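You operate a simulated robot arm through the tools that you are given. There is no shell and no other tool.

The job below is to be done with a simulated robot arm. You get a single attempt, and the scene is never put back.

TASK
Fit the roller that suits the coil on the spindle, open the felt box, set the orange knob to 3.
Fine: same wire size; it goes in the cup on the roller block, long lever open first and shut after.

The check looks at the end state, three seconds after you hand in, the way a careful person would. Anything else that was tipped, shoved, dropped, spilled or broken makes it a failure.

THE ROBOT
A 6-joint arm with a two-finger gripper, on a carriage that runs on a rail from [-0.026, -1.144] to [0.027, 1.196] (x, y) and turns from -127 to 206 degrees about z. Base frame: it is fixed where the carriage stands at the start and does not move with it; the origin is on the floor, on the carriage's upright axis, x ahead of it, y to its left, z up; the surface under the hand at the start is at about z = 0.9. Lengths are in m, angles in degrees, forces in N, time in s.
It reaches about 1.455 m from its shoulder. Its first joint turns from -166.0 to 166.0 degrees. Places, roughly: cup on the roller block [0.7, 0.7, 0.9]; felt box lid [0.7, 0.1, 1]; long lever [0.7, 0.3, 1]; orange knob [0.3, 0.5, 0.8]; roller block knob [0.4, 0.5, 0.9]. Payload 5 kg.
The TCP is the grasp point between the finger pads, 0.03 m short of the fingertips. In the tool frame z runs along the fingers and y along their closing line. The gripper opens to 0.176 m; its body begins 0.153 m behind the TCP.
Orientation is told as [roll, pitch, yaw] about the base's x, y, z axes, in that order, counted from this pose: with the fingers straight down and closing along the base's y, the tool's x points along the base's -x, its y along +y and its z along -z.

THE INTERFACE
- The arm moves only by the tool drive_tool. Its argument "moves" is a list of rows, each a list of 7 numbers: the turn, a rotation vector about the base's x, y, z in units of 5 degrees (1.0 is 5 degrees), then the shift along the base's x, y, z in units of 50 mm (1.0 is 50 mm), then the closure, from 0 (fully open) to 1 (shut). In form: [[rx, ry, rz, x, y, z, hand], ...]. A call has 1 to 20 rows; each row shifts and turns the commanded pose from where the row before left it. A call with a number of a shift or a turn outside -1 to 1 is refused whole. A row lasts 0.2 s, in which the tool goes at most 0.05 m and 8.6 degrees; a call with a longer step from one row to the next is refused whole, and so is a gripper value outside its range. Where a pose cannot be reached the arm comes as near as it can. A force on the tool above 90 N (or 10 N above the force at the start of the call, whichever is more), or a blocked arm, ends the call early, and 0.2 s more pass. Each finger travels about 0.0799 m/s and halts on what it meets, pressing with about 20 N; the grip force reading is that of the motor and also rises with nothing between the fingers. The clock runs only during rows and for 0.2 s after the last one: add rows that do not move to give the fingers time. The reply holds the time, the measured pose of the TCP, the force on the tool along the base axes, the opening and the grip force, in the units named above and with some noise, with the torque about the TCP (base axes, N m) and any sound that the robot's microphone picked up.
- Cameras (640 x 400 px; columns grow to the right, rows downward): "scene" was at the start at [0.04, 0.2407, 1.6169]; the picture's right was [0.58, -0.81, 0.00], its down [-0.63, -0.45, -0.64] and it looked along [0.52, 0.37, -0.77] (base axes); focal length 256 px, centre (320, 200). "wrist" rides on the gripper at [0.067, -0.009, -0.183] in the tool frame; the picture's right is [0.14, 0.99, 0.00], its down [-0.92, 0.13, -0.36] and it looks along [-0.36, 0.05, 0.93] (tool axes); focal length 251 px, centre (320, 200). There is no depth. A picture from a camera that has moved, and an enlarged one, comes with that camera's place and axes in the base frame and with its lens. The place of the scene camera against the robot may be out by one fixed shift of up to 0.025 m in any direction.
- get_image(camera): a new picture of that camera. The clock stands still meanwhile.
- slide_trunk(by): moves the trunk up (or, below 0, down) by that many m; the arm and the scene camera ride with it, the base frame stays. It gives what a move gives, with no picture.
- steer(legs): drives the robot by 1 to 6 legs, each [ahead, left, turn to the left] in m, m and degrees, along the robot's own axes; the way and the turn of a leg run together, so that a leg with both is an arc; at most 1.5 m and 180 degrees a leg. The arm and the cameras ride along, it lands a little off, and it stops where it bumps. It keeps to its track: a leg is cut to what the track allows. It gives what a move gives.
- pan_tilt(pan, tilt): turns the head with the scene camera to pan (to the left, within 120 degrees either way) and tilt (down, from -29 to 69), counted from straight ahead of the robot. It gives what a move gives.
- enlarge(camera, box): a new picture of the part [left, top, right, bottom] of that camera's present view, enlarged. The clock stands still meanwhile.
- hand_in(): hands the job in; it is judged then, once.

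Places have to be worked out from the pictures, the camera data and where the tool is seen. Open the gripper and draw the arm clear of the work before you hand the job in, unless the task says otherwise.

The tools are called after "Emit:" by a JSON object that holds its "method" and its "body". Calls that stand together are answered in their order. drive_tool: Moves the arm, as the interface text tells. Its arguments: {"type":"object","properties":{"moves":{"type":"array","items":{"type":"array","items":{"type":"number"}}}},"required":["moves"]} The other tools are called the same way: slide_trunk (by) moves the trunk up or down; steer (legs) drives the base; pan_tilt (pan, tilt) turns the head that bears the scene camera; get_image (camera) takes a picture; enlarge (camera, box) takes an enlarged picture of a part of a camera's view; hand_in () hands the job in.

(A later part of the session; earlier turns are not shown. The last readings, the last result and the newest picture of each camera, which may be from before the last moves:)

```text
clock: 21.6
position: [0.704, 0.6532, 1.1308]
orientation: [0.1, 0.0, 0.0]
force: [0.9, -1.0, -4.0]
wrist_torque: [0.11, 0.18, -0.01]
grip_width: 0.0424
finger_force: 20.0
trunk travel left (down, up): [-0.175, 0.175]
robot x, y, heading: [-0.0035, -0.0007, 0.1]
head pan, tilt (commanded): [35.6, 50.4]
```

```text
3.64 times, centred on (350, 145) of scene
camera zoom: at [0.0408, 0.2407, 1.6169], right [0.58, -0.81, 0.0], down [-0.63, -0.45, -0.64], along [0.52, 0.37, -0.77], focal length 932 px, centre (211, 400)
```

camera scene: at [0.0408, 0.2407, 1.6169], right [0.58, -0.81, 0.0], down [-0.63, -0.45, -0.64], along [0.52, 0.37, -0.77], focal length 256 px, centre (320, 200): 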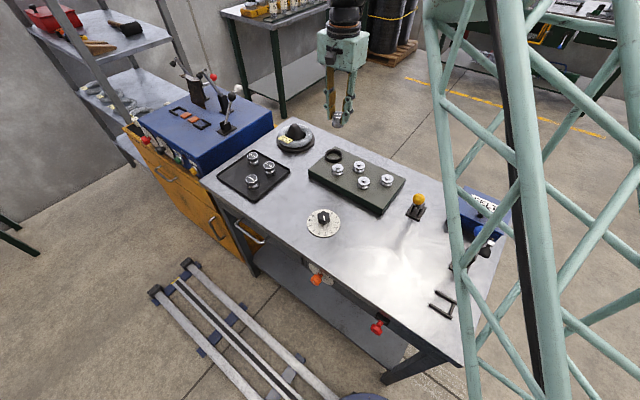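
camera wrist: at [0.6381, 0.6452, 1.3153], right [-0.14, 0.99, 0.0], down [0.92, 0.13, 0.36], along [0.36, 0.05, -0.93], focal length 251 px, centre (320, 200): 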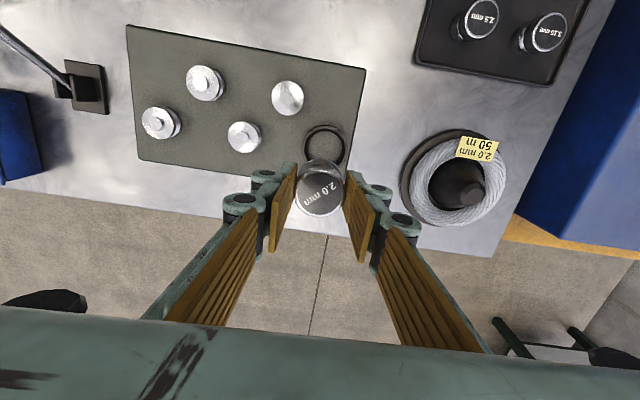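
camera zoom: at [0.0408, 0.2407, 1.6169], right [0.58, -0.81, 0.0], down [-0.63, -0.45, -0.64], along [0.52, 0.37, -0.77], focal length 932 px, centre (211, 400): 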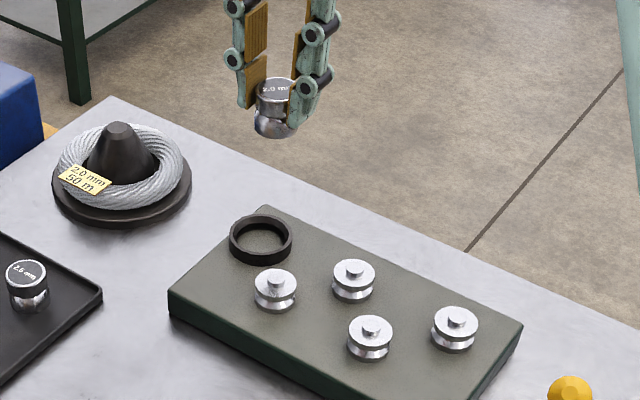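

The cup centre comes out at about (0.698, 0.6605) with the rim near z ≈ 0.95, and both cameras agree. The roller sits within 1 mm of the tool axis. I'll align over the cup and descend to just above the rim.

Emit:
{"method": "drive_tool", "body": {"moves": [[0, 0, 0, -0.13, 0.136, 0, 0.9], [0, 0, 0, 0, 0, -0.6, 0.9], [0, 0, 0, 0, 0, -0.6, 0.9], [0, 0, 0, 0, 0, -0.6, 0.9], [0, 0, 0, 0, 0, -0.4, 0.9], [0, 0, 0, 0, 0, 0, 0.9]]}}

Emit:
{"method": "enlarge", "body": {"camera": "wrist", "box": [240, 100, 400, 240]}}

Emit:
{"method": "enlarge", "body": {"camera": "scene", "box": [300, 110, 390, 190]}}

```text
clock: 23.0
position: [0.6947, 0.6632, 1.0208]
orientation: [-0.1, 0.0, -0.1]
force: [-0.3, -0.2, -4.2]
wrist_torque: [-0.03, 0.04, -0.03]
grip_width: 0.0422
finger_force: 20.1
trunk travel left (down, up): [-0.175, 0.175]
robot x, y, heading: [-0.0011, 0.0014, 0.3]
head pan, tilt (commanded): [35.6, 50.4]
```

```text
2.86 times, centred on (320, 170) of wrist
camera zoom: at [0.6283, 0.6541, 1.2051], right [-0.14, 0.99, 0.0], down [0.92, 0.13, 0.36], along [0.36, 0.05, -0.93], focal length 718 px, centre (320, 286)
```

zoom: 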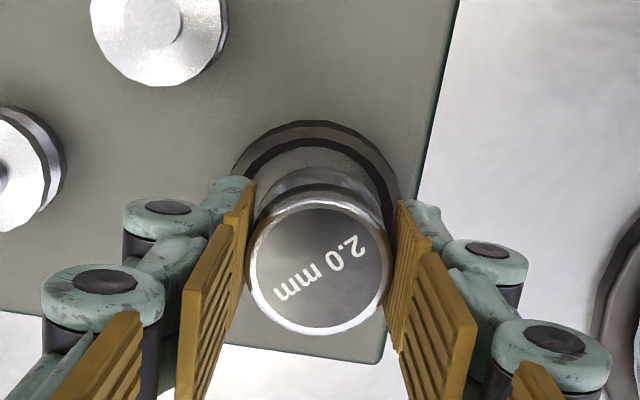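

```text
5.00 times, centred on (345, 150) of scene
camera zoom: at [0.0405, 0.241, 1.6169], right [0.58, -0.81, 0.0], down [-0.63, -0.45, -0.64], along [0.52, 0.37, -0.77], focal length 1281 px, centre (195, 450)
```

zoom: 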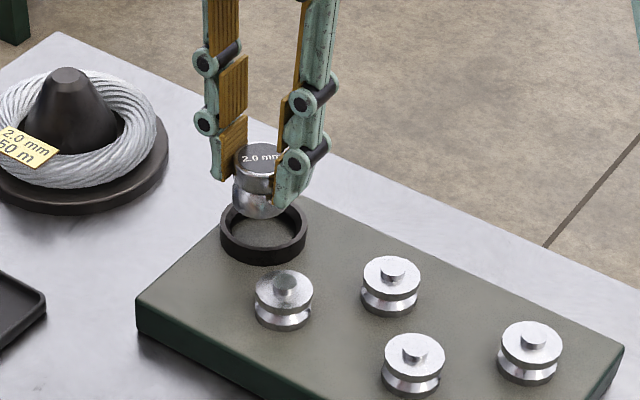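

The roller hangs over the cup with about 1–1.5 mm of error in y. I'll correct that and lower slowly until it enters the rim, watching the force.

Emit:
{"method": "drive_tool", "body": {"moves": [[0, 0, 0, 0.02, -0.026, 0, 0.9], [0, 0, 0, 0, 0, -0.2, 0.9], [0, 0, 0, 0, 0, -0.2, 0.9], [0, 0, 0, 0, 0, -0.15, 0.9], [0, 0, 0, 0, 0, 0, 0.9]]}}

Emit:
{"method": "enlarge", "body": {"camera": "wrist", "box": [240, 100, 400, 240]}}

Emit:
{"method": "enlarge", "body": {"camera": "scene", "box": [300, 110, 390, 190]}}

```text
clock: 24.2
position: [0.6963, 0.6611, 0.9956]
orientation: [0.0, 0.1, 0.0]
force: [-0.2, -0.8, -4.0]
wrist_torque: [-0.03, 0.05, -0.01]
grip_width: 0.0421
finger_force: 20.2
trunk travel left (down, up): [-0.175, 0.175]
robot x, y, heading: [0.002, 0.0007, 0.1]
head pan, tilt (commanded): [35.6, 50.4]
```

```text
2.86 times, centred on (320, 170) of wrist
camera zoom: at [0.6301, 0.6534, 1.1793], right [-0.14, 0.99, 0.0], down [0.92, 0.13, 0.36], along [0.36, 0.05, -0.93], focal length 718 px, centre (320, 286)
```

zoom: 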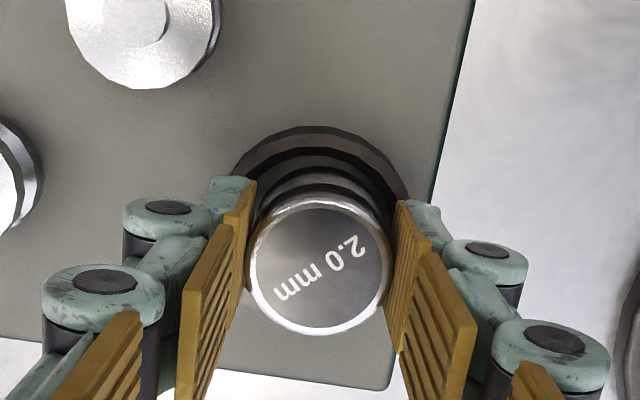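

```text
5.00 times, centred on (345, 150) of scene
camera zoom: at [0.0402, 0.2409, 1.6169], right [0.58, -0.81, 0.0], down [-0.63, -0.45, -0.64], along [0.52, 0.37, -0.77], focal length 1281 px, centre (195, 450)
```

zoom: 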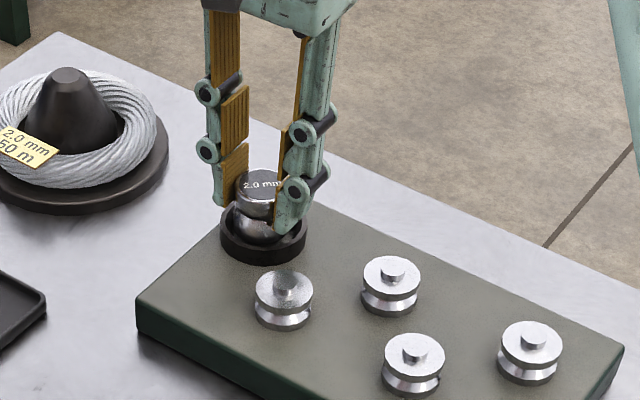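

The roller's lower edge is entering the cup, centred. I'll lower another 10 mm in small steps, watching for contact.

Emit:
{"method": "drive_tool", "body": {"moves": [[0, 0, 0, 0.01, 0, -0.1, 0.9], [0, 0, 0, 0, 0, -0.1, 0.9], [0, 0, 0, 0, 0, 0, 0.9]]}}

Emit:
{"method": "enlarge", "body": {"camera": "wrist", "box": [240, 100, 400, 240]}}

Emit:
{"method": "enlarge", "body": {"camera": "scene", "box": [315, 120, 375, 180]}}

```text
clock: 25.0
position: [0.6969, 0.6604, 0.9841]
orientation: [0.0, 0.0, 0.0]
force: [-0.1, 0.5, -3.8]
wrist_torque: [0.0, 0.05, 0.0]
grip_width: 0.042
finger_force: 19.8
trunk travel left (down, up): [-0.175, 0.175]
robot x, y, heading: [-0.0035, 0.0003, 0.1]
head pan, tilt (commanded): [35.6, 50.4]
```

```text
2.86 times, centred on (320, 170) of wrist
camera zoom: at [0.6302, 0.6523, 1.1681], right [-0.14, 0.99, 0.0], down [0.92, 0.13, 0.36], along [0.36, 0.05, -0.93], focal length 718 px, centre (320, 286)
```

zoom: 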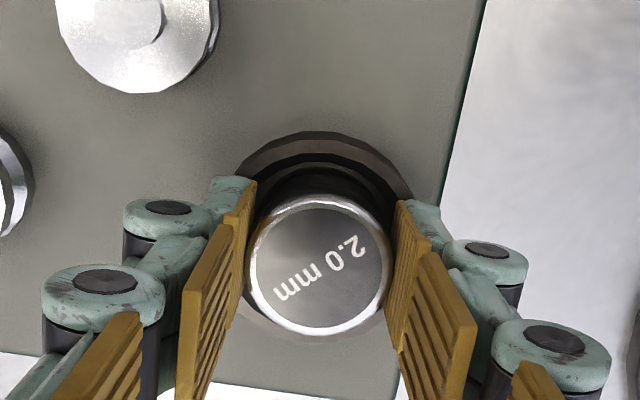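

```text
6.67 times, centred on (345, 150) of scene
camera zoom: at [0.0403, 0.2409, 1.6169], right [0.58, -0.81, 0.0], down [-0.63, -0.45, -0.64], along [0.52, 0.37, -0.77], focal length 1708 px, centre (153, 533)
```

zoom: 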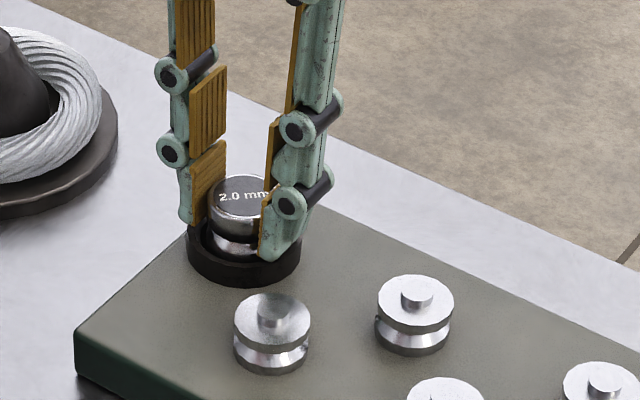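

Still no contact. I'll shift 1.5 mm in +y to centre it and lower another 2 mm to feel for the floor.

Emit:
{"method": "drive_tool", "body": {"moves": [[0, 0, 0, 0, 0.03, 0, 0.9], [0, 0, 0, 0, 0, -0.04, 0.9], [0, 0, 0, 0, 0, 0, 0.9]]}}

```text
clock: 25.8
position: [0.6976, 0.6635, 0.9829]
orientation: [0.0, 0.0, 0.0]
force: [0.5, 0.1, -1.9]
wrist_torque: [0.03, -0.07, 0.01]
grip_width: 0.0419
finger_force: 19.5
trunk travel left (down, up): [-0.175, 0.175]
robot x, y, heading: [0.0007, -0.0002, -0.1]
head pan, tilt (commanded): [35.6, 50.4]
```

The downward load eased from −3.8 to −1.9 N, so contact may be starting. I'll lower 1 mm more.

Emit:
{"method": "drive_tool", "body": {"moves": [[0, 0, 0, 0, 0, -0.03, 0.9], [0, 0, 0, 0, 0, 0, 0.9]]}}

Emit:
{"method": "enlarge", "body": {"camera": "scene", "box": [315, 120, 375, 180]}}

Emit:
{"method": "enlarge", "body": {"camera": "wrist", "box": [240, 100, 400, 240]}}

```text
clock: 26.4
position: [0.697, 0.6624, 0.9835]
orientation: [0.0, 0.0, 0.0]
force: [-2.5, -3.2, 8.2]
wrist_torque: [-0.16, 0.21, 0.04]
grip_width: 0.0421
finger_force: 19.9
trunk travel left (down, up): [-0.175, 0.175]
robot x, y, heading: [-0.0002, 0.0001, -0.1]
head pan, tilt (commanded): [35.6, 50.4]
```

```text
6.67 times, centred on (345, 150) of scene
camera zoom: at [0.0396, 0.2402, 1.6171], right [0.58, -0.81, 0.0], down [-0.63, -0.45, -0.64], along [0.52, 0.37, -0.77], focal length 1708 px, centre (153, 533)
```

zoom: 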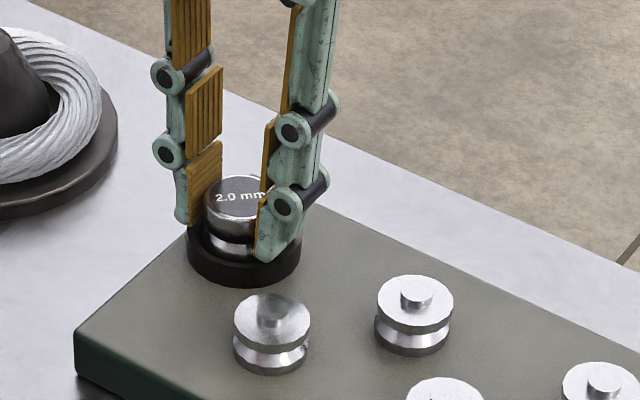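

```text
2.86 times, centred on (320, 170) of wrist
camera zoom: at [0.6296, 0.6543, 1.167], right [-0.14, 0.99, 0.0], down [0.92, 0.13, 0.36], along [0.36, 0.05, -0.93], focal length 718 px, centre (320, 286)
```

zoom: 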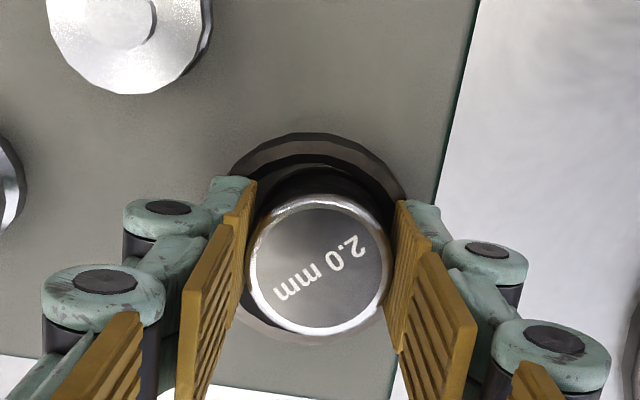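

It's in contact: the load reversed to +8 N and the roller is centred in the cup. I'll release by opening the fingers a little and then check that it is seated.

Emit:
{"method": "drive_tool", "body": {"moves": [[0, 0, 0, 0, 0, 0.02, 0.76], [0, 0, 0, 0, 0, 0, 0.72], [0, 0, 0, 0, 0, 0, 0.66], [0, 0, 0, 0, 0, 0, 0.66]]}}

Emit:
{"method": "enlarge", "body": {"camera": "scene", "box": [315, 120, 375, 180]}}

Emit:
{"method": "enlarge", "body": {"camera": "wrist", "box": [240, 100, 400, 240]}}

```text
clock: 27.4
position: [0.6966, 0.6636, 0.9838]
orientation: [-0.2, 0.1, 0.0]
force: [0.5, 0.1, 0.1]
wrist_torque: [-0.03, 0.01, -0.02]
grip_width: 0.0601
finger_force: 0.1
trunk travel left (down, up): [-0.175, 0.175]
robot x, y, heading: [-0.0012, 0.0031, -0.0]
head pan, tilt (commanded): [35.6, 50.4]
```

```text
6.67 times, centred on (345, 150) of scene
camera zoom: at [0.0401, 0.2407, 1.6169], right [0.58, -0.81, 0.0], down [-0.63, -0.45, -0.64], along [0.52, 0.37, -0.77], focal length 1708 px, centre (153, 533)
```

zoom: 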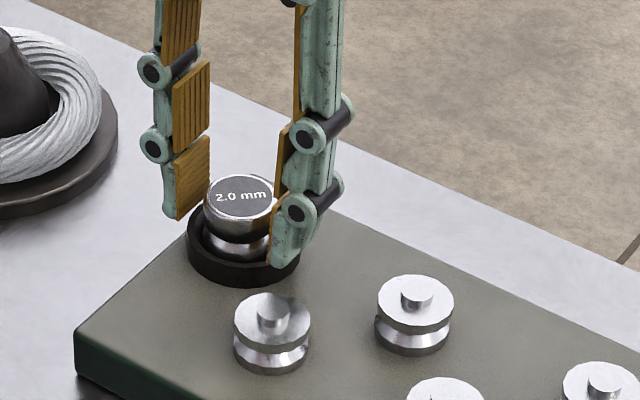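

```text
2.86 times, centred on (320, 170) of wrist
camera zoom: at [0.6295, 0.6543, 1.167], right [-0.14, 0.99, 0.0], down [0.92, 0.13, 0.36], along [0.36, 0.05, -0.93], focal length 718 px, centre (320, 286)
```

zoom: 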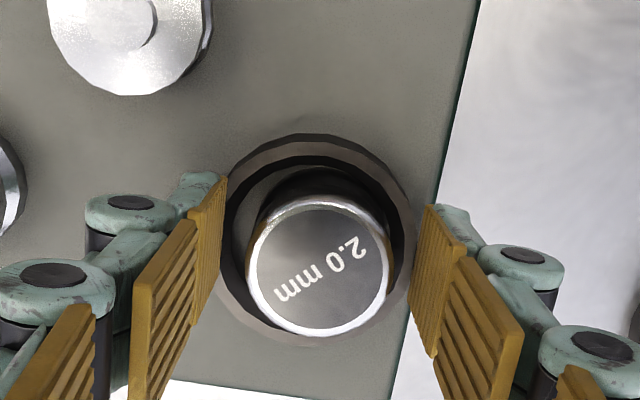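

The roller stands upright in the cup, label up. I'll rise straight up and clear, then confirm.

Emit:
{"method": "drive_tool", "body": {"moves": [[0, 0, 0, 0, 0, 0.3, 0.66], [0, 0, 0, 0, 0, 0.6, 0.66], [0, 0, 0, 0, 0, 0.9, 0.66], [0, 0, 0, 0, 0, 0.9, 0.6], [0, 0, 0, 0, 0, 0.9, 0.5], [0, 0, 0, 0, 0, 0, 0.5]]}}

Emit:
{"method": "get_image", "body": {"camera": "wrist"}}

Emit:
{"method": "enlarge", "body": {"camera": "scene", "box": [300, 120, 410, 220]}}

```text
clock: 28.8
position: [0.6981, 0.6659, 1.1636]
orientation: [0.0, -0.1, 0.0]
force: [0.2, 0.1, 0.1]
wrist_torque: [0.03, -0.15, -0.01]
grip_width: 0.0879
finger_force: 0.1
trunk travel left (down, up): [-0.175, 0.175]
robot x, y, heading: [0.0008, 0.0026, 0.0]
head pan, tilt (commanded): [35.6, 50.4]
```

```text
taken
camera wrist: at [0.6311, 0.6569, 1.3479], right [-0.14, 0.99, 0.0], down [0.92, 0.13, 0.36], along [0.36, 0.05, -0.93], focal length 251 px, centre (320, 200)
```

wrist: 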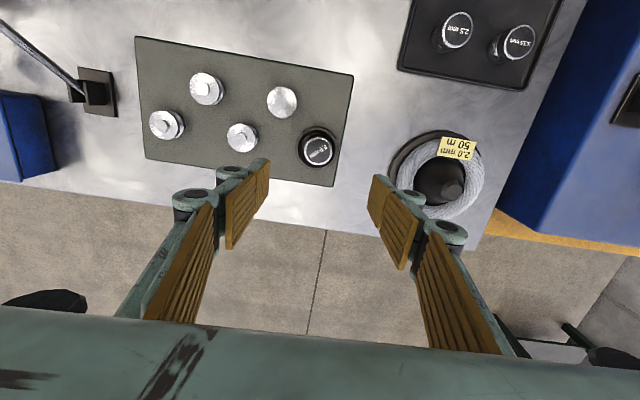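

```text
4.00 times, centred on (355, 170) of scene
camera zoom: at [0.0393, 0.2404, 1.6169], right [0.58, -0.81, 0.0], down [-0.63, -0.45, -0.64], along [0.52, 0.37, -0.77], focal length 1025 px, centre (180, 320)
```

zoom: 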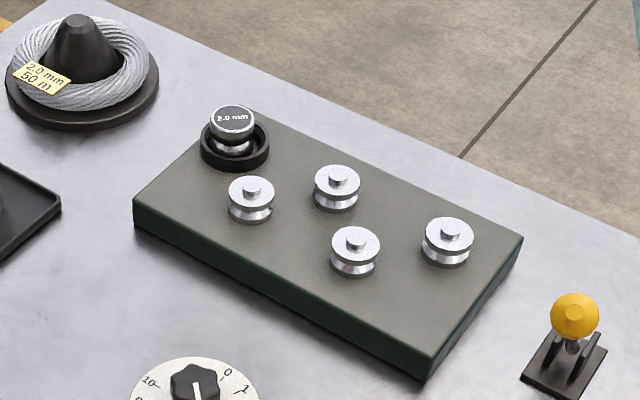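

The 2.0 mm roller sits in the cup and everything else is undisturbed. Next I return above the yellow ball at about (0.575, 0.297) to shut the lever.

Emit:
{"method": "drive_tool", "body": {"moves": [[0, 0, 0, -0.274, -0.818, 0, 0.5], [0, 0, 0, -0.274, -0.818, 0, 0.5], [0, 0, 0, -0.274, -0.818, 0, 0.5], [0, 0, 0, -0.274, -0.818, 0, 0.5], [0, 0, 0, -0.274, -0.818, 0, 0.5], [0, 0, 0, -0.274, -0.818, 0, 0.5], [0, 0, 0, -0.274, -0.818, 0, 0.5], [0, 0, 0, -0.274, -0.818, 0, 0.5], [0, 0, 0, -0.274, -0.818, 0, 0.5], [0, 0, 0, 0, 0, 0, 0.5]]}}

Emit:
{"method": "get_image", "body": {"camera": "wrist"}}

```text
clock: 31.0
position: [0.5747, 0.2927, 1.1592]
orientation: [0.0, 0.0, -0.1]
force: [-1.1, -1.4, 0.7]
wrist_torque: [0.14, -0.08, 0.01]
grip_width: 0.0883
finger_force: 0.1
trunk travel left (down, up): [-0.175, 0.175]
robot x, y, heading: [0.0023, 0.0009, -0.1]
head pan, tilt (commanded): [35.6, 50.4]
```

```text
taken
camera wrist: at [0.5087, 0.2828, 1.3436], right [-0.14, 0.99, 0.0], down [0.92, 0.13, 0.36], along [0.36, 0.05, -0.93], focal length 251 px, centre (320, 200)
```

wrist: 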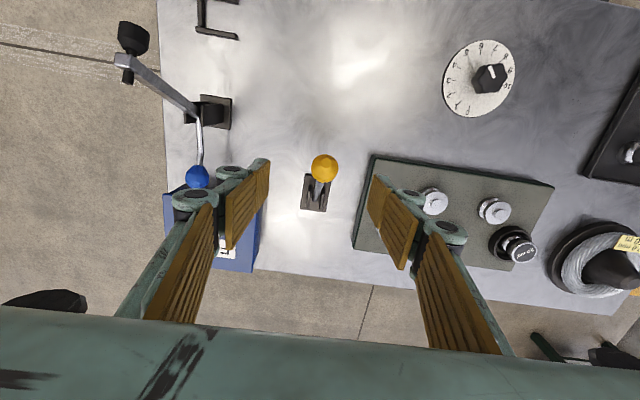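

The ball is at (0.580, 0.2975, 1.052). I'll shift slightly, descend, and grip it again.

Emit:
{"method": "drive_tool", "body": {"moves": [[0, 0, 0, 0.1, 0.1, -0.5, 0.5], [0, 0, 0, 0, 0, -0.7, 0.5], [0, 0, 0, 0, 0, -0.7, 0.5], [0, 0, 0, 0, 0, -0.24, 0.5], [0, 0, 0, 0, 0, 0, 0.7], [0, 0, 0, 0, 0, 0, 0.87], [0, 0, 0, 0, 0, 0, 0.87], [0, 0, 0, 0, 0, 0, 0.87]]}}

Emit:
{"method": "get_image", "body": {"camera": "wrist"}}

```text
clock: 32.8
position: [0.5811, 0.298, 1.0531]
orientation: [0.0, 0.0, 0.0]
force: [1.0, -10.3, -3.3]
wrist_torque: [-0.06, -0.06, -0.02]
grip_width: 0.0308
finger_force: 45.2
trunk travel left (down, up): [-0.175, 0.175]
robot x, y, heading: [0.0006, -0.0032, -0.0]
head pan, tilt (commanded): [35.6, 50.4]
```

```text
taken
camera wrist: at [0.514, 0.2895, 1.2376], right [-0.14, 0.99, 0.0], down [0.92, 0.13, 0.36], along [0.36, 0.05, -0.93], focal length 251 px, centre (320, 200)
```

wrist: 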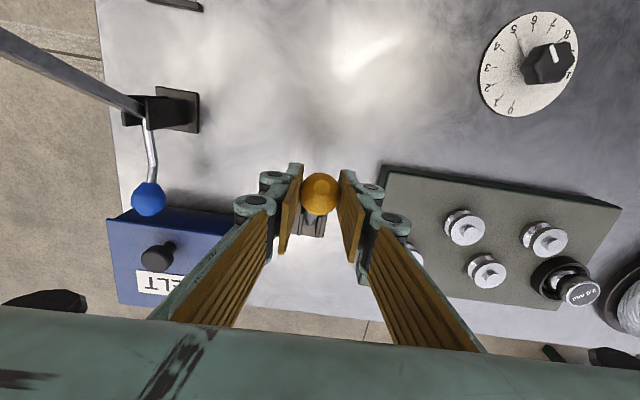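

The ball is gripped with a width of 31 mm. I'll swing the lever back over the top toward +x, easing slightly toward −y along the way.

Emit:
{"method": "drive_tool", "body": {"moves": [[0, 0, 0, 0.34, -0.02, 0.23, 0.87], [0, 0, 0, 0.5, -0.01, 0.19, 0.87], [0, 0, 0, 0.56, -0.01, 0.1, 0.87], [0, 0, 0, 0.54, -0.01, 0, 0.87], [0, 0, 0, 0, 0, 0, 0.87]]}}

```text
clock: 34.0
position: [0.6759, 0.2954, 1.0828]
orientation: [0.1, -0.2, 0.1]
force: [1.3, -23.2, 5.9]
wrist_torque: [-0.22, -0.06, 0.1]
grip_width: 0.0311
finger_force: 45.1
trunk travel left (down, up): [-0.175, 0.175]
robot x, y, heading: [0.0028, 0.0041, 0.1]
head pan, tilt (commanded): [35.6, 50.4]
```

It swings freely with a side load of −23 N in y, so I ease 2 mm toward −y and continue down the +x side.

Emit:
{"method": "drive_tool", "body": {"moves": [[0, 0, 0, 0, -0.04, 0, 0.87], [0, 0, 0, 0.528, 0, -0.1, 0.87], [0, 0, 0, 0.5, 0, -0.19, 0.87], [0, 0, 0, 0, 0, 0, 0.87]]}}

```text
clock: 35.0
position: [0.7273, 0.295, 1.0665]
orientation: [0.0, 0.0, 0.0]
force: [6.5, -6.3, -5.4]
wrist_torque: [0.05, -0.69, 0.07]
grip_width: 0.031
finger_force: 45.2
trunk travel left (down, up): [-0.175, 0.175]
robot x, y, heading: [-0.0016, -0.0015, 0.0]
head pan, tilt (commanded): [35.6, 50.4]
```

It's near the original side now. I'll continue to the +x end stop in two steps.

Emit:
{"method": "drive_tool", "body": {"moves": [[0, 0, 0, 0.26, 0, -0.14, 0.87], [0, 0, 0, 0.24, 0, -0.18, 0.87], [0, 0, 0, 0, 0, 0, 0.87]]}}

Emit:
{"method": "get_image", "body": {"camera": "wrist"}}

```text
clock: 35.8
position: [0.7519, 0.2941, 1.0505]
orientation: [0.0, -0.2, 0.1]
force: [7.4, -4.5, 6.8]
wrist_torque: [0.04, 0.22, 0.03]
grip_width: 0.0307
finger_force: 44.7
trunk travel left (down, up): [-0.175, 0.175]
robot x, y, heading: [-0.0027, -0.0016, 0.2]
head pan, tilt (commanded): [35.6, 50.4]
```

```text
taken
camera wrist: at [0.6855, 0.2855, 1.2345], right [-0.14, 0.99, 0.0], down [0.92, 0.13, 0.36], along [0.36, 0.05, -0.93], focal length 251 px, centre (320, 200)
```

wrist: 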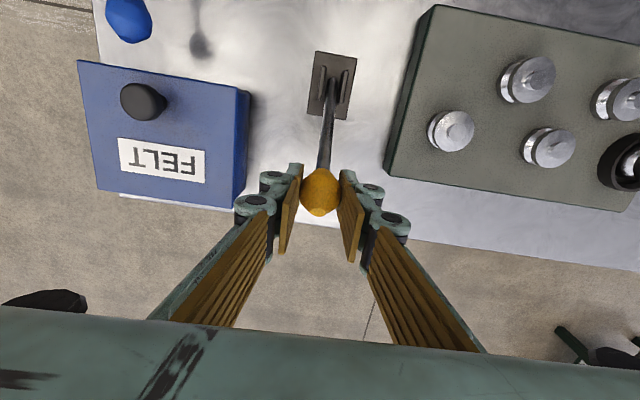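

The ball is back at its starting place at about (0.751, 1.051). I'll press gently a few mm more to make sure it's against the stop.

Emit:
{"method": "drive_tool", "body": {"moves": [[0, 0, 0, 0.08, 0, -0.06, 0.87], [0, 0, 0, 0.08, 0, -0.06, 0.87], [0, 0, 0, 0, 0, 0, 0.87]]}}

Emit:
{"method": "get_image", "body": {"camera": "wrist"}}

```text
clock: 36.6
position: [0.7571, 0.2952, 1.0441]
orientation: [0.0, -0.1, 0.0]
force: [-26.6, -5.9, 23.6]
wrist_torque: [-0.02, 0.6, 0.08]
grip_width: 0.0305
finger_force: 45.2
trunk travel left (down, up): [-0.175, 0.175]
robot x, y, heading: [-0.0024, 0.0016, -0.1]
head pan, tilt (commanded): [35.6, 50.4]
```

```text
taken
camera wrist: at [0.6904, 0.2856, 1.2292], right [-0.14, 0.99, 0.0], down [0.92, 0.13, 0.36], along [0.36, 0.05, -0.93], focal length 251 px, centre (320, 200)
```

wrist: 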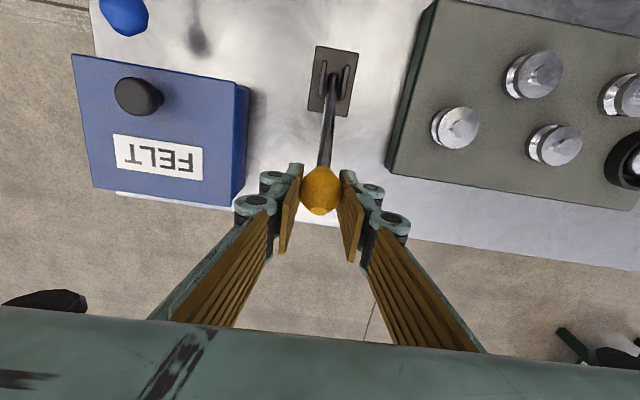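

A firm stop is felt, with about 35 N against the push, so the lever is shut. I'll open the fingers, rise, and verify it stays.

Emit:
{"method": "drive_tool", "body": {"moves": [[0, 0, 0, -0.06, 0, 0.04, 0.7], [0, 0, 0, 0, 0, 0, 0.5], [0, 0, 0, 0, 0, 0.5, 0.5], [0, 0, 0, 0, 0, 0.9, 0.5], [0, 0, 0, 0, 0, 0.9, 0.5], [0, 0, 0, 0, 0, 0.9, 0.5], [0, 0, 0, 0, 0, 0, 0.5]]}}

Emit:
{"method": "get_image", "body": {"camera": "wrist"}}

Emit:
{"method": "enlarge", "body": {"camera": "scene", "box": [310, 140, 530, 270]}}

```text
clock: 38.2
position: [0.7539, 0.2927, 1.2098]
orientation: [0.0, 0.0, 0.0]
force: [-0.6, 0.0, 0.7]
wrist_torque: [0.01, -0.13, 0.01]
grip_width: 0.0879
finger_force: 0.1
trunk travel left (down, up): [-0.175, 0.175]
robot x, y, heading: [0.0001, -0.0006, -0.1]
head pan, tilt (commanded): [35.6, 50.4]
```

```text
taken
camera wrist: at [0.6872, 0.2851, 1.3932], right [-0.14, 0.99, 0.0], down [0.92, 0.13, 0.36], along [0.36, 0.05, -0.93], focal length 251 px, centre (320, 200)
```

wrist: 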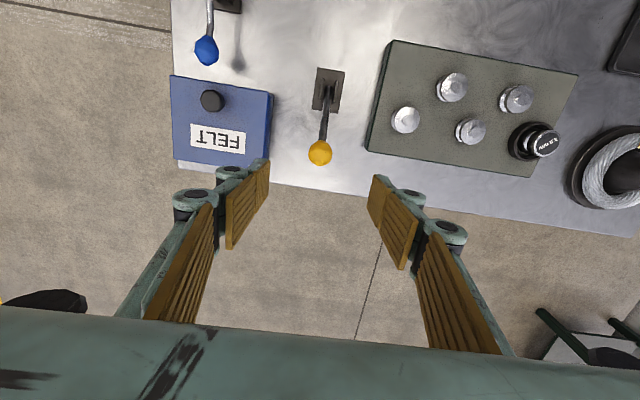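

```text
2.91 times, centred on (420, 205) of scene
camera zoom: at [0.0392, 0.2405, 1.6169], right [0.58, -0.81, 0.0], down [-0.63, -0.45, -0.64], along [0.52, 0.37, -0.77], focal length 746 px, centre (29, 186)
```

zoom: 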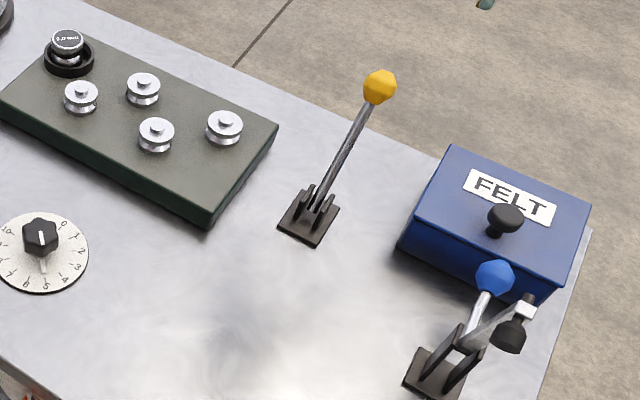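

The lever is shut again and stays. Now for the felt box: the knob is near (0.706, 0.13), about z ≈ 1.0, at the lid's front edge, so the hinge is presumably at the back. I'll move above it for a close look.

Emit:
{"method": "drive_tool", "body": {"moves": [[0, 0, 0, -0.2, -0.6, 0, 0.5], [0, 0, 0, -0.2, -0.7, 0, 0.5], [0, 0, 0, -0.2, -0.7, 0, 0.5], [0, 0, 0, -0.2, -0.7, 0, 0.5], [0, 0, 0, -0.14, -0.56, -0.2, 0.5], [0, 0, 0, 0, 0, 0, 0.5]]}}

Emit:
{"method": "get_image", "body": {"camera": "wrist"}}

Emit:
{"method": "get_image", "body": {"camera": "scene"}}

```text
clock: 39.6
position: [0.7116, 0.1302, 1.1975]
orientation: [0.0, 0.0, 0.0]
force: [0.0, -0.5, -0.5]
wrist_torque: [0.04, 0.06, -0.01]
grip_width: 0.088
finger_force: 0.1
trunk travel left (down, up): [-0.175, 0.175]
robot x, y, heading: [0.0013, -0.0035, -0.1]
head pan, tilt (commanded): [35.6, 50.4]
```

```text
taken
camera wrist: at [0.6455, 0.1225, 1.3811], right [-0.14, 0.99, 0.0], down [0.92, 0.13, 0.36], along [0.36, 0.05, -0.93], focal length 251 px, centre (320, 200)
```

wrist: 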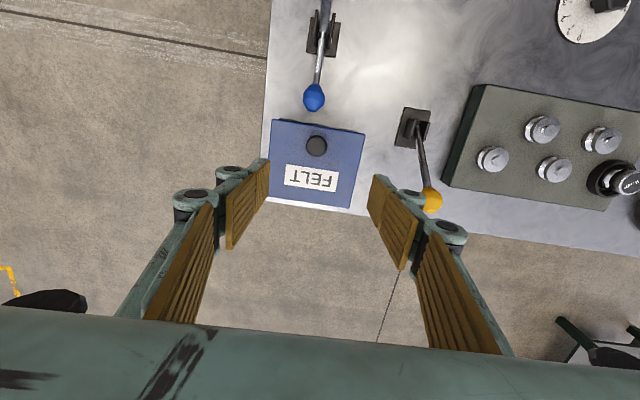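

```text
taken
camera scene: at [0.0403, 0.2405, 1.6169], right [0.58, -0.81, 0.0], down [-0.63, -0.45, -0.64], along [0.52, 0.37, -0.77], focal length 256 px, centre (320, 200)
```

scene: 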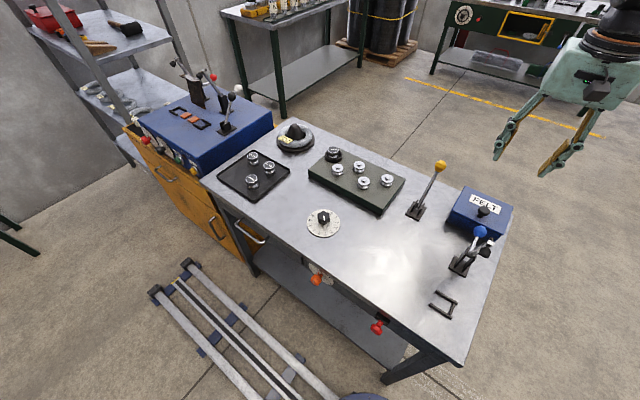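

I zoom in on the felt box from the wrist camera to find the knob's centre, the lid's edges and any hinge.

Emit:
{"method": "enlarge", "body": {"camera": "wrist", "box": [255, 70, 385, 215]}}

Emit:
{"method": "enlarge", "body": {"camera": "scene", "box": [430, 175, 530, 275]}}

```text
2.76 times, centred on (320, 142) of wrist
camera zoom: at [0.6455, 0.1225, 1.3811], right [-0.14, 0.99, 0.0], down [0.92, 0.13, 0.36], along [0.36, 0.05, -0.93], focal length 694 px, centre (320, 359)
```

zoom: 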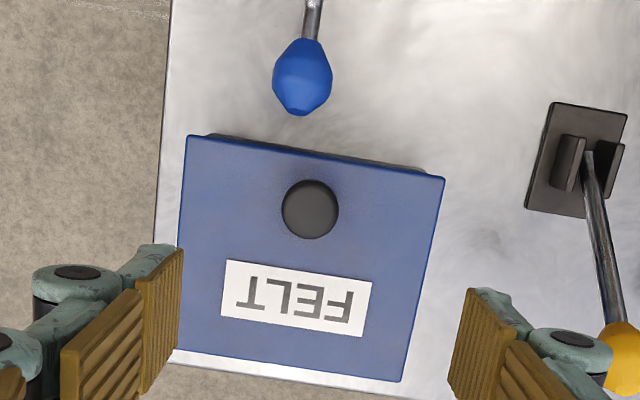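

```text
4.00 times, centred on (480, 225) of scene
camera zoom: at [0.0403, 0.2405, 1.6169], right [0.58, -0.81, 0.0], down [-0.63, -0.45, -0.64], along [0.52, 0.37, -0.77], focal length 1025 px, centre (-320, 100)
```

zoom: 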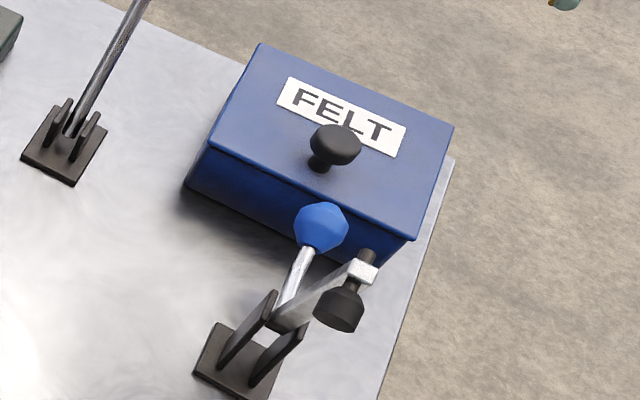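

The lid spans x 0.681–0.811 and y 0.053–0.200 with its top near z ≈ 0.966. The mushroom knob is at (0.7085, 0.1255), with its cap around z ≈ 0.99. I'll descend above the knob with the fingers narrowed to 60 mm and check.

Emit:
{"method": "drive_tool", "body": {"moves": [[0, 0, 0, -0.07, -0.11, -0.5, 0.66], [0, 0, 0, 0, 0, -0.8, 0.66], [0, 0, 0, 0, 0, -0.8, 0.66], [0, 0, 0, 0, 0, -0.7, 0.66], [0, 0, 0, 0, 0, 0, 0.66]]}}

Emit:
{"method": "get_image", "body": {"camera": "wrist"}}

Emit:
{"method": "enlarge", "body": {"camera": "scene", "box": [430, 140, 550, 275]}}

```text
clock: 40.8
position: [0.7055, 0.1253, 1.0563]
orientation: [0.0, 0.1, -0.1]
force: [0.7, -0.2, 0.4]
wrist_torque: [-0.02, 0.1, 0.0]
grip_width: 0.0597
finger_force: 0.1
trunk travel left (down, up): [-0.175, 0.175]
robot x, y, heading: [0.0024, -0.0011, 0.2]
head pan, tilt (commanded): [35.6, 50.4]
```

```text
taken
camera wrist: at [0.6387, 0.116, 1.2407], right [-0.14, 0.99, 0.0], down [0.92, 0.13, 0.36], along [0.36, 0.05, -0.93], focal length 251 px, centre (320, 200)
```

wrist: 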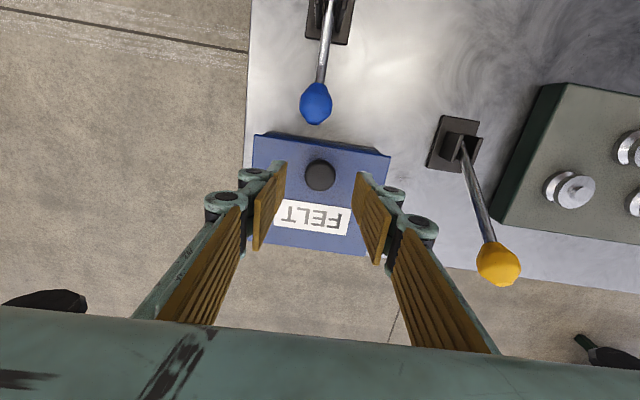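

```text
2.96 times, centred on (490, 208) of scene
camera zoom: at [0.0407, 0.2408, 1.6169], right [0.58, -0.81, 0.0], down [-0.63, -0.45, -0.64], along [0.52, 0.37, -0.77], focal length 759 px, centre (-184, 178)
```

zoom: 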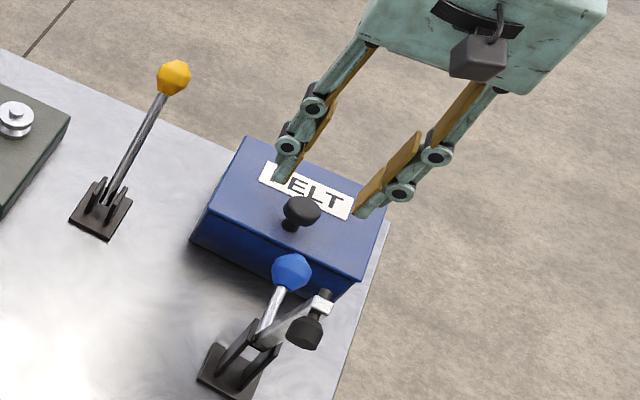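

The knob lies right on the tool axis. I'll descend to z ≈ 1.004, with the fingertips just above the lid, and close on the cap.

Emit:
{"method": "drive_tool", "body": {"moves": [[0, 0, 0, 0.01, 0, -0.4, 0.66], [0, 0, 0, 0, 0, -0.4, 0.66], [0, 0, 0, 0, 0, -0.24, 0.66], [0, 0, 0, 0, 0, 0, 0.66]]}}

Emit:
{"method": "enlarge", "body": {"camera": "wrist", "box": [240, 120, 400, 260]}}

Emit:
{"method": "enlarge", "body": {"camera": "scene", "box": [450, 170, 530, 260]}}

```text
clock: 41.8
position: [0.7049, 0.1254, 1.0051]
orientation: [-0.1, 0.0, -0.1]
force: [0.1, -0.7, -0.1]
wrist_torque: [0.01, 0.02, 0.02]
grip_width: 0.0598
finger_force: 0.0
trunk travel left (down, up): [-0.175, 0.175]
robot x, y, heading: [-0.001, 0.0001, 0.2]
head pan, tilt (commanded): [35.6, 50.4]
```

```text
2.86 times, centred on (320, 190) of wrist
camera zoom: at [0.6395, 0.1168, 1.1898], right [-0.14, 0.99, 0.0], down [0.92, 0.13, 0.36], along [0.36, 0.05, -0.93], focal length 718 px, centre (320, 229)
```

zoom: 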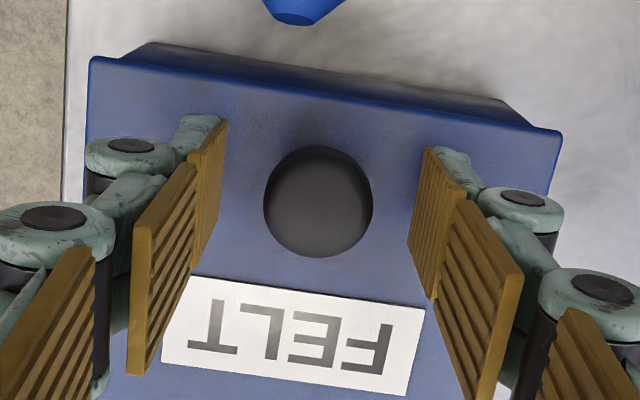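

```text
4.44 times, centred on (490, 215) of scene
camera zoom: at [0.0402, 0.2407, 1.6169], right [0.58, -0.81, 0.0], down [-0.63, -0.45, -0.64], along [0.52, 0.37, -0.77], focal length 1139 px, centre (-436, 133)
```

zoom: 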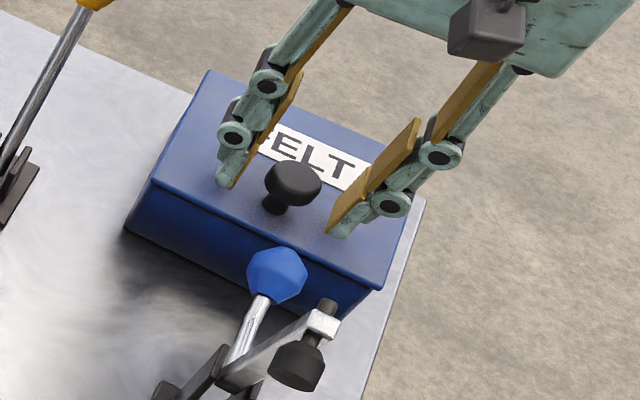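

The cap is centred between the pads, so I'll close on it.

Emit:
{"method": "drive_tool", "body": {"moves": [[0, 0, 0, 0, 0, 0, 0.76], [0, 0, 0, 0, 0, 0, 0.87], [0, 0, 0, 0, 0, 0, 0.9], [0, 0, 0, 0, 0, 0, 0.9]]}}

Emit:
{"method": "enlarge", "body": {"camera": "wrist", "box": [240, 120, 400, 260]}}

```text
clock: 42.8
position: [0.7053, 0.1251, 1.0054]
orientation: [0.0, -0.1, 0.0]
force: [0.5, -3.7, -2.2]
wrist_torque: [-0.09, 0.07, 0.02]
grip_width: 0.0306
finger_force: 44.6
trunk travel left (down, up): [-0.175, 0.175]
robot x, y, heading: [0.0027, -0.0019, 0.1]
head pan, tilt (commanded): [35.6, 50.4]
```

```text
2.86 times, centred on (320, 190) of wrist
camera zoom: at [0.6395, 0.1165, 1.1899], right [-0.14, 0.99, 0.0], down [0.92, 0.13, 0.36], along [0.36, 0.05, -0.93], focal length 718 px, centre (320, 229)
```

zoom: 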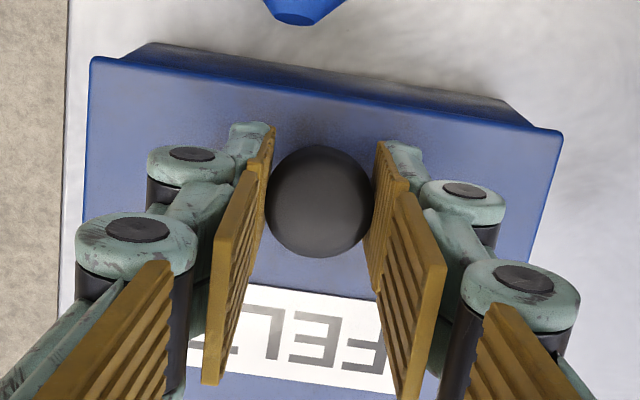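

The cap is held at 30.6 mm. I'll lift along the arc around the presumed back hinge at (0.811, 0.962), turning the hand with the lid, first for 10° only to test.

Emit:
{"method": "drive_tool", "body": {"moves": [[0, 1, 0, 0.082, 0, 0.18, 0.9], [0, 1, 0, 0.1, 0, 0.172, 0.9], [0, 0, 0, 0, 0, 0, 0.9]]}}

Emit:
{"method": "enlarge", "body": {"camera": "scene", "box": [430, 150, 540, 260]}}

```text
clock: 43.6
position: [0.7156, 0.1257, 1.0248]
orientation: [-0.1, 10.0, 0.0]
force: [-3.7, -22.2, 0.3]
wrist_torque: [-0.54, 0.0, 0.05]
grip_width: 0.0307
finger_force: 45.3
trunk travel left (down, up): [-0.175, 0.175]
robot x, y, heading: [-0.0019, -0.0014, 0.1]
head pan, tilt (commanded): [35.6, 50.4]
```

```text
3.64 times, centred on (485, 205) of scene
camera zoom: at [0.04, 0.2393, 1.6171], right [0.58, -0.81, 0.0], down [-0.63, -0.45, -0.64], along [0.52, 0.37, -0.77], focal length 932 px, centre (-280, 182)
```

zoom: 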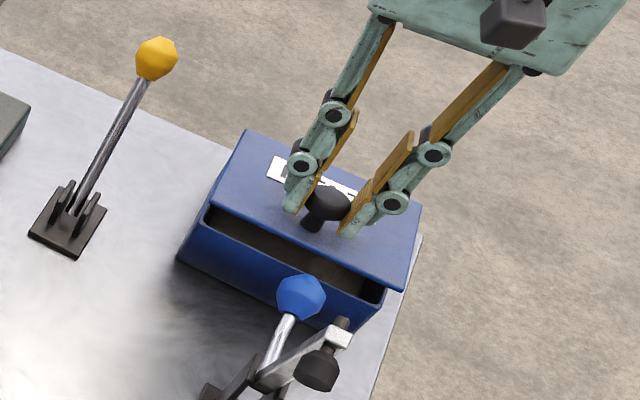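

The lid hinges open at the back, as assumed. I'll ease 1.5 mm in −y for the side load and continue the arc to about 30°.

Emit:
{"method": "drive_tool", "body": {"moves": [[0, 1, 0, 0.112, -0.03, 0.162, 0.9], [0, 1, 0, 0.126, 0, 0.152, 0.9], [0, 1, 0, 0.14, 0, 0.14, 0.9], [0, 1, 0, 0.152, 0, 0.128, 0.9], [0, 0, 0, 0, 0, 0, 0.9]]}}

Emit:
{"method": "enlarge", "body": {"camera": "scene", "box": [430, 120, 560, 260]}}

```text
clock: 44.8
position: [0.7418, 0.1244, 1.0507]
orientation: [0.0, 30.1, 0.0]
force: [-7.2, -15.1, 2.1]
wrist_torque: [-0.24, 0.2, 0.15]
grip_width: 0.0307
finger_force: 45.2
trunk travel left (down, up): [-0.175, 0.175]
robot x, y, heading: [-0.0052, 0.0035, -0.1]
head pan, tilt (commanded): [35.6, 50.4]
```

```text
2.86 times, centred on (495, 190) of scene
camera zoom: at [0.0395, 0.2399, 1.617], right [0.58, -0.81, 0.0], down [-0.63, -0.45, -0.64], along [0.52, 0.37, -0.77], focal length 732 px, centre (-180, 229)
```

zoom: 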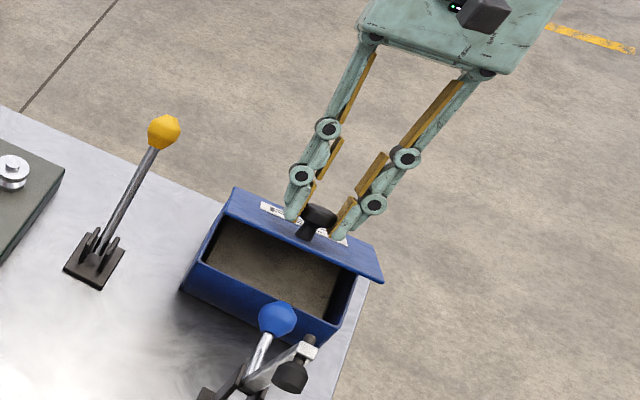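

Smooth so far, with the lid at about 30° and small forces. I'll continue to about 50°.

Emit:
{"method": "drive_tool", "body": {"moves": [[0, 1, 0, 0.15, -0.02, 0.116, 0.9], [0, 1, 0, 0.16, 0, 0.098, 0.9], [0, 1, 0, 0.175, 0, 0.086, 0.9], [0, 1, 0, 0.184, 0, 0.068, 0.9], [0, 0, 0, 0, 0, 0, 0.9]]}}

Emit:
{"method": "enlarge", "body": {"camera": "scene", "box": [430, 100, 570, 260]}}

```text
clock: 46.0
position: [0.7754, 0.1238, 1.0694]
orientation: [0.0, 50.2, 0.0]
force: [-3.6, -3.7, 0.7]
wrist_torque: [0.01, 0.22, 0.07]
grip_width: 0.0305
finger_force: 45.2
trunk travel left (down, up): [-0.175, 0.175]
robot x, y, heading: [-0.003, 0.0015, -0.3]
head pan, tilt (commanded): [35.6, 50.4]
```

```text
2.50 times, centred on (500, 180) of scene
camera zoom: at [0.0394, 0.2406, 1.6169], right [0.58, -0.81, 0.0], down [-0.63, -0.45, -0.64], along [0.52, 0.37, -0.77], focal length 641 px, centre (-130, 250)
```

zoom: 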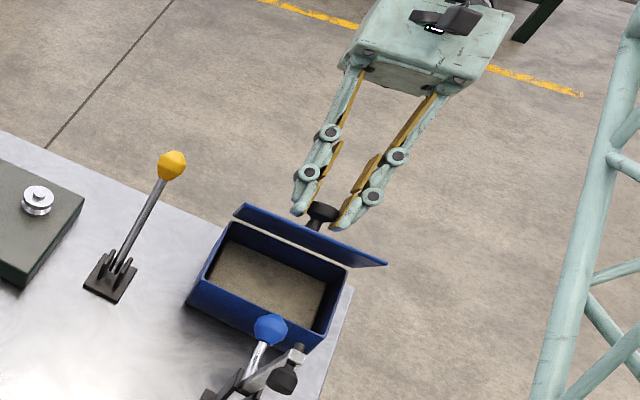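

The lid is at about 50°, the felt is visible inside, and forces are small. I'll keep following the arc to about 80°, tilting the hand at half the rate and letting the cap pivot in the pads.

Emit:
{"method": "drive_tool", "body": {"moves": [[0, 0.5, 0, 0.186, 0, 0.065, 0.9], [0, 0.5, 0, 0.186, 0, 0.045, 0.9], [0, 0.5, 0, 0.194, 0, 0.033, 0.9], [0, 0.5, 0, 0.194, 0, 0.013, 0.9], [0, 0.5, 0, 0.196, 0, 0, 0.9], [0, 0.5, 0, 0.196, 0, -0.02, 0.9], [0, 0, 0, 0, 0, 0, 0.9]]}}

Emit:
{"method": "enlarge", "body": {"camera": "scene", "box": [430, 100, 570, 260]}}

Emit:
{"method": "get_image", "body": {"camera": "wrist"}}

```text
clock: 47.6
position: [0.7266, 0.1202, 1.0336]
orientation: [0.1, 64.5, 0.1]
force: [12.8, 59.0, -8.7]
wrist_torque: [0.47, -0.28, -0.34]
grip_width: 0.0394
finger_force: 28.8
out of reach, approached as far as the arm can: row 2, 3, 4, 5, 6
trunk travel left (down, up): [-0.175, 0.175]
robot x, y, heading: [0.0014, -0.001, 0.1]
head pan, tilt (commanded): [35.6, 50.4]
```

```text
2.50 times, centred on (500, 180) of scene
camera zoom: at [0.0407, 0.2444, 1.6162], right [0.58, -0.81, 0.0], down [-0.63, -0.45, -0.64], along [0.52, 0.37, -0.77], focal length 641 px, centre (-130, 250)
```

zoom: 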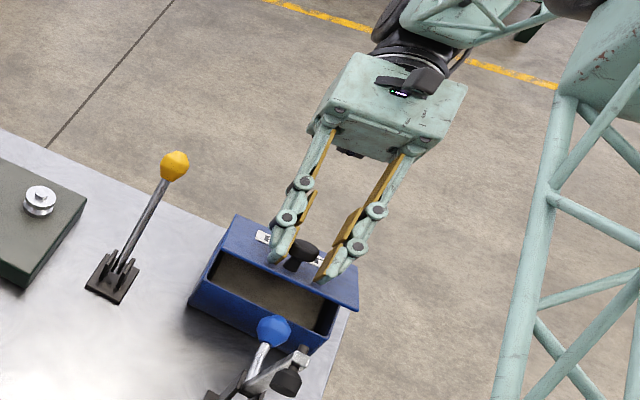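

```text
taken
camera wrist: at [0.863, 0.1111, 1.173], right [-0.06, 0.99, 0.13], down [0.72, 0.13, -0.68], along [-0.69, 0.05, -0.72], focal length 251 px, centre (320, 200)
```

wrist: 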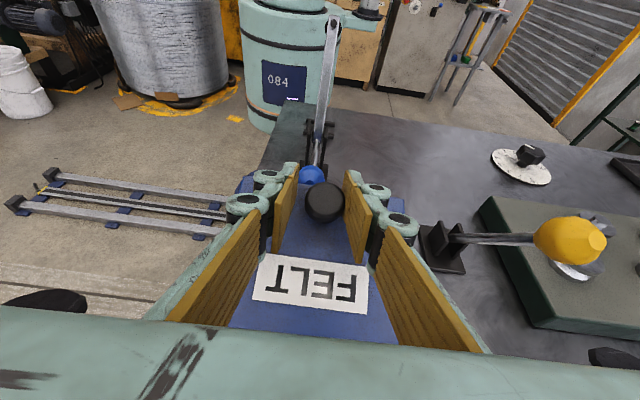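

The steeper tilt took the arm out of reach and it drew back, lowering the lid to roughly 28° while still gripping. I'll bring the commanded position back to where the arm actually is before reducing the tilt.

Emit:
{"method": "drive_tool", "body": {"moves": [[0, 0, 0, -0.9, 0, -0.36, 0.9], [0, 0, 0, -0.9, 0, -0.36, 0.9], [0, 0, 0, -0.3, 0, -0.12, 0.9]]}}

```text
clock: 48.4
position: [0.6176, 0.1132, 0.9904]
orientation: [-0.2, 65.2, -0.3]
force: [-7.7, -6.4, 13.7]
wrist_torque: [-0.19, 0.0, -0.24]
grip_width: 0.0221
finger_force: 3.6
trunk travel left (down, up): [-0.175, 0.175]
robot x, y, heading: [-0.0012, 0.0039, 0.0]
head pan, tilt (commanded): [35.6, 50.4]
```

The command had already snapped to the actual pose, so that shift pulled the hand off the knob to (0.618, 0.113, 0.99), close to the blue lever. I'll look right away before moving.

Emit:
{"method": "get_image", "body": {"camera": "scene"}}

Emit:
{"method": "enlarge", "body": {"camera": "scene", "box": [420, 130, 550, 290]}}

Emit:
{"method": "get_image", "body": {"camera": "wrist"}}

```text
taken
camera scene: at [0.0401, 0.2396, 1.6168], right [0.58, -0.81, 0.0], down [-0.63, -0.45, -0.64], along [0.52, 0.37, -0.77], focal length 256 px, centre (320, 200)
```

scene: 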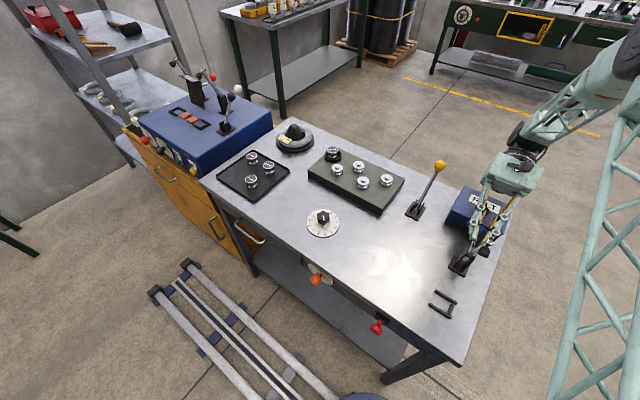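

```text
2.50 times, centred on (485, 210) of scene
camera zoom: at [0.0401, 0.2396, 1.6168], right [0.58, -0.81, 0.0], down [-0.63, -0.45, -0.64], along [0.52, 0.37, -0.77], focal length 641 px, centre (-92, 175)
```

zoom: 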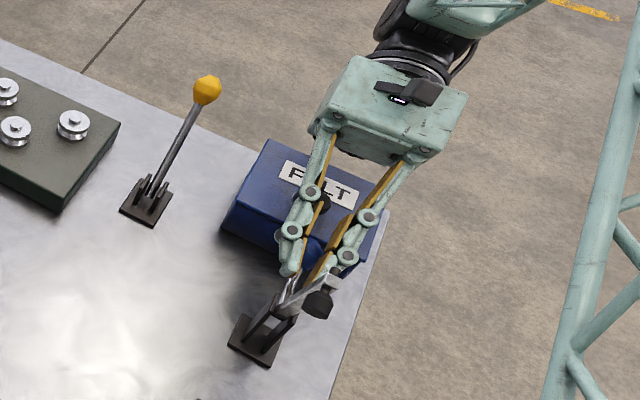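

```text
taken
camera wrist: at [0.7557, 0.103, 1.1301], right [-0.06, 0.99, 0.12], down [0.72, 0.13, -0.69], along [-0.69, 0.05, -0.72], focal length 251 px, centre (320, 200)
```

wrist: 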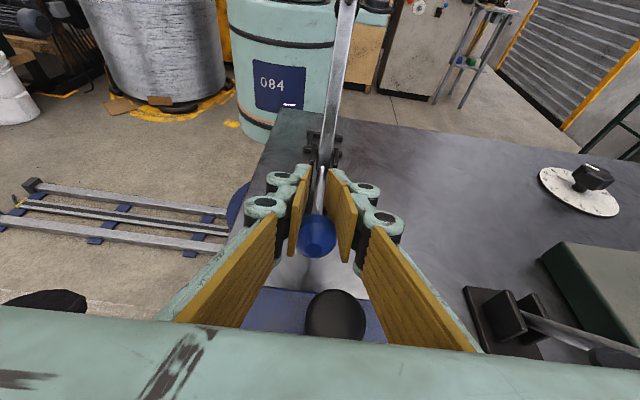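

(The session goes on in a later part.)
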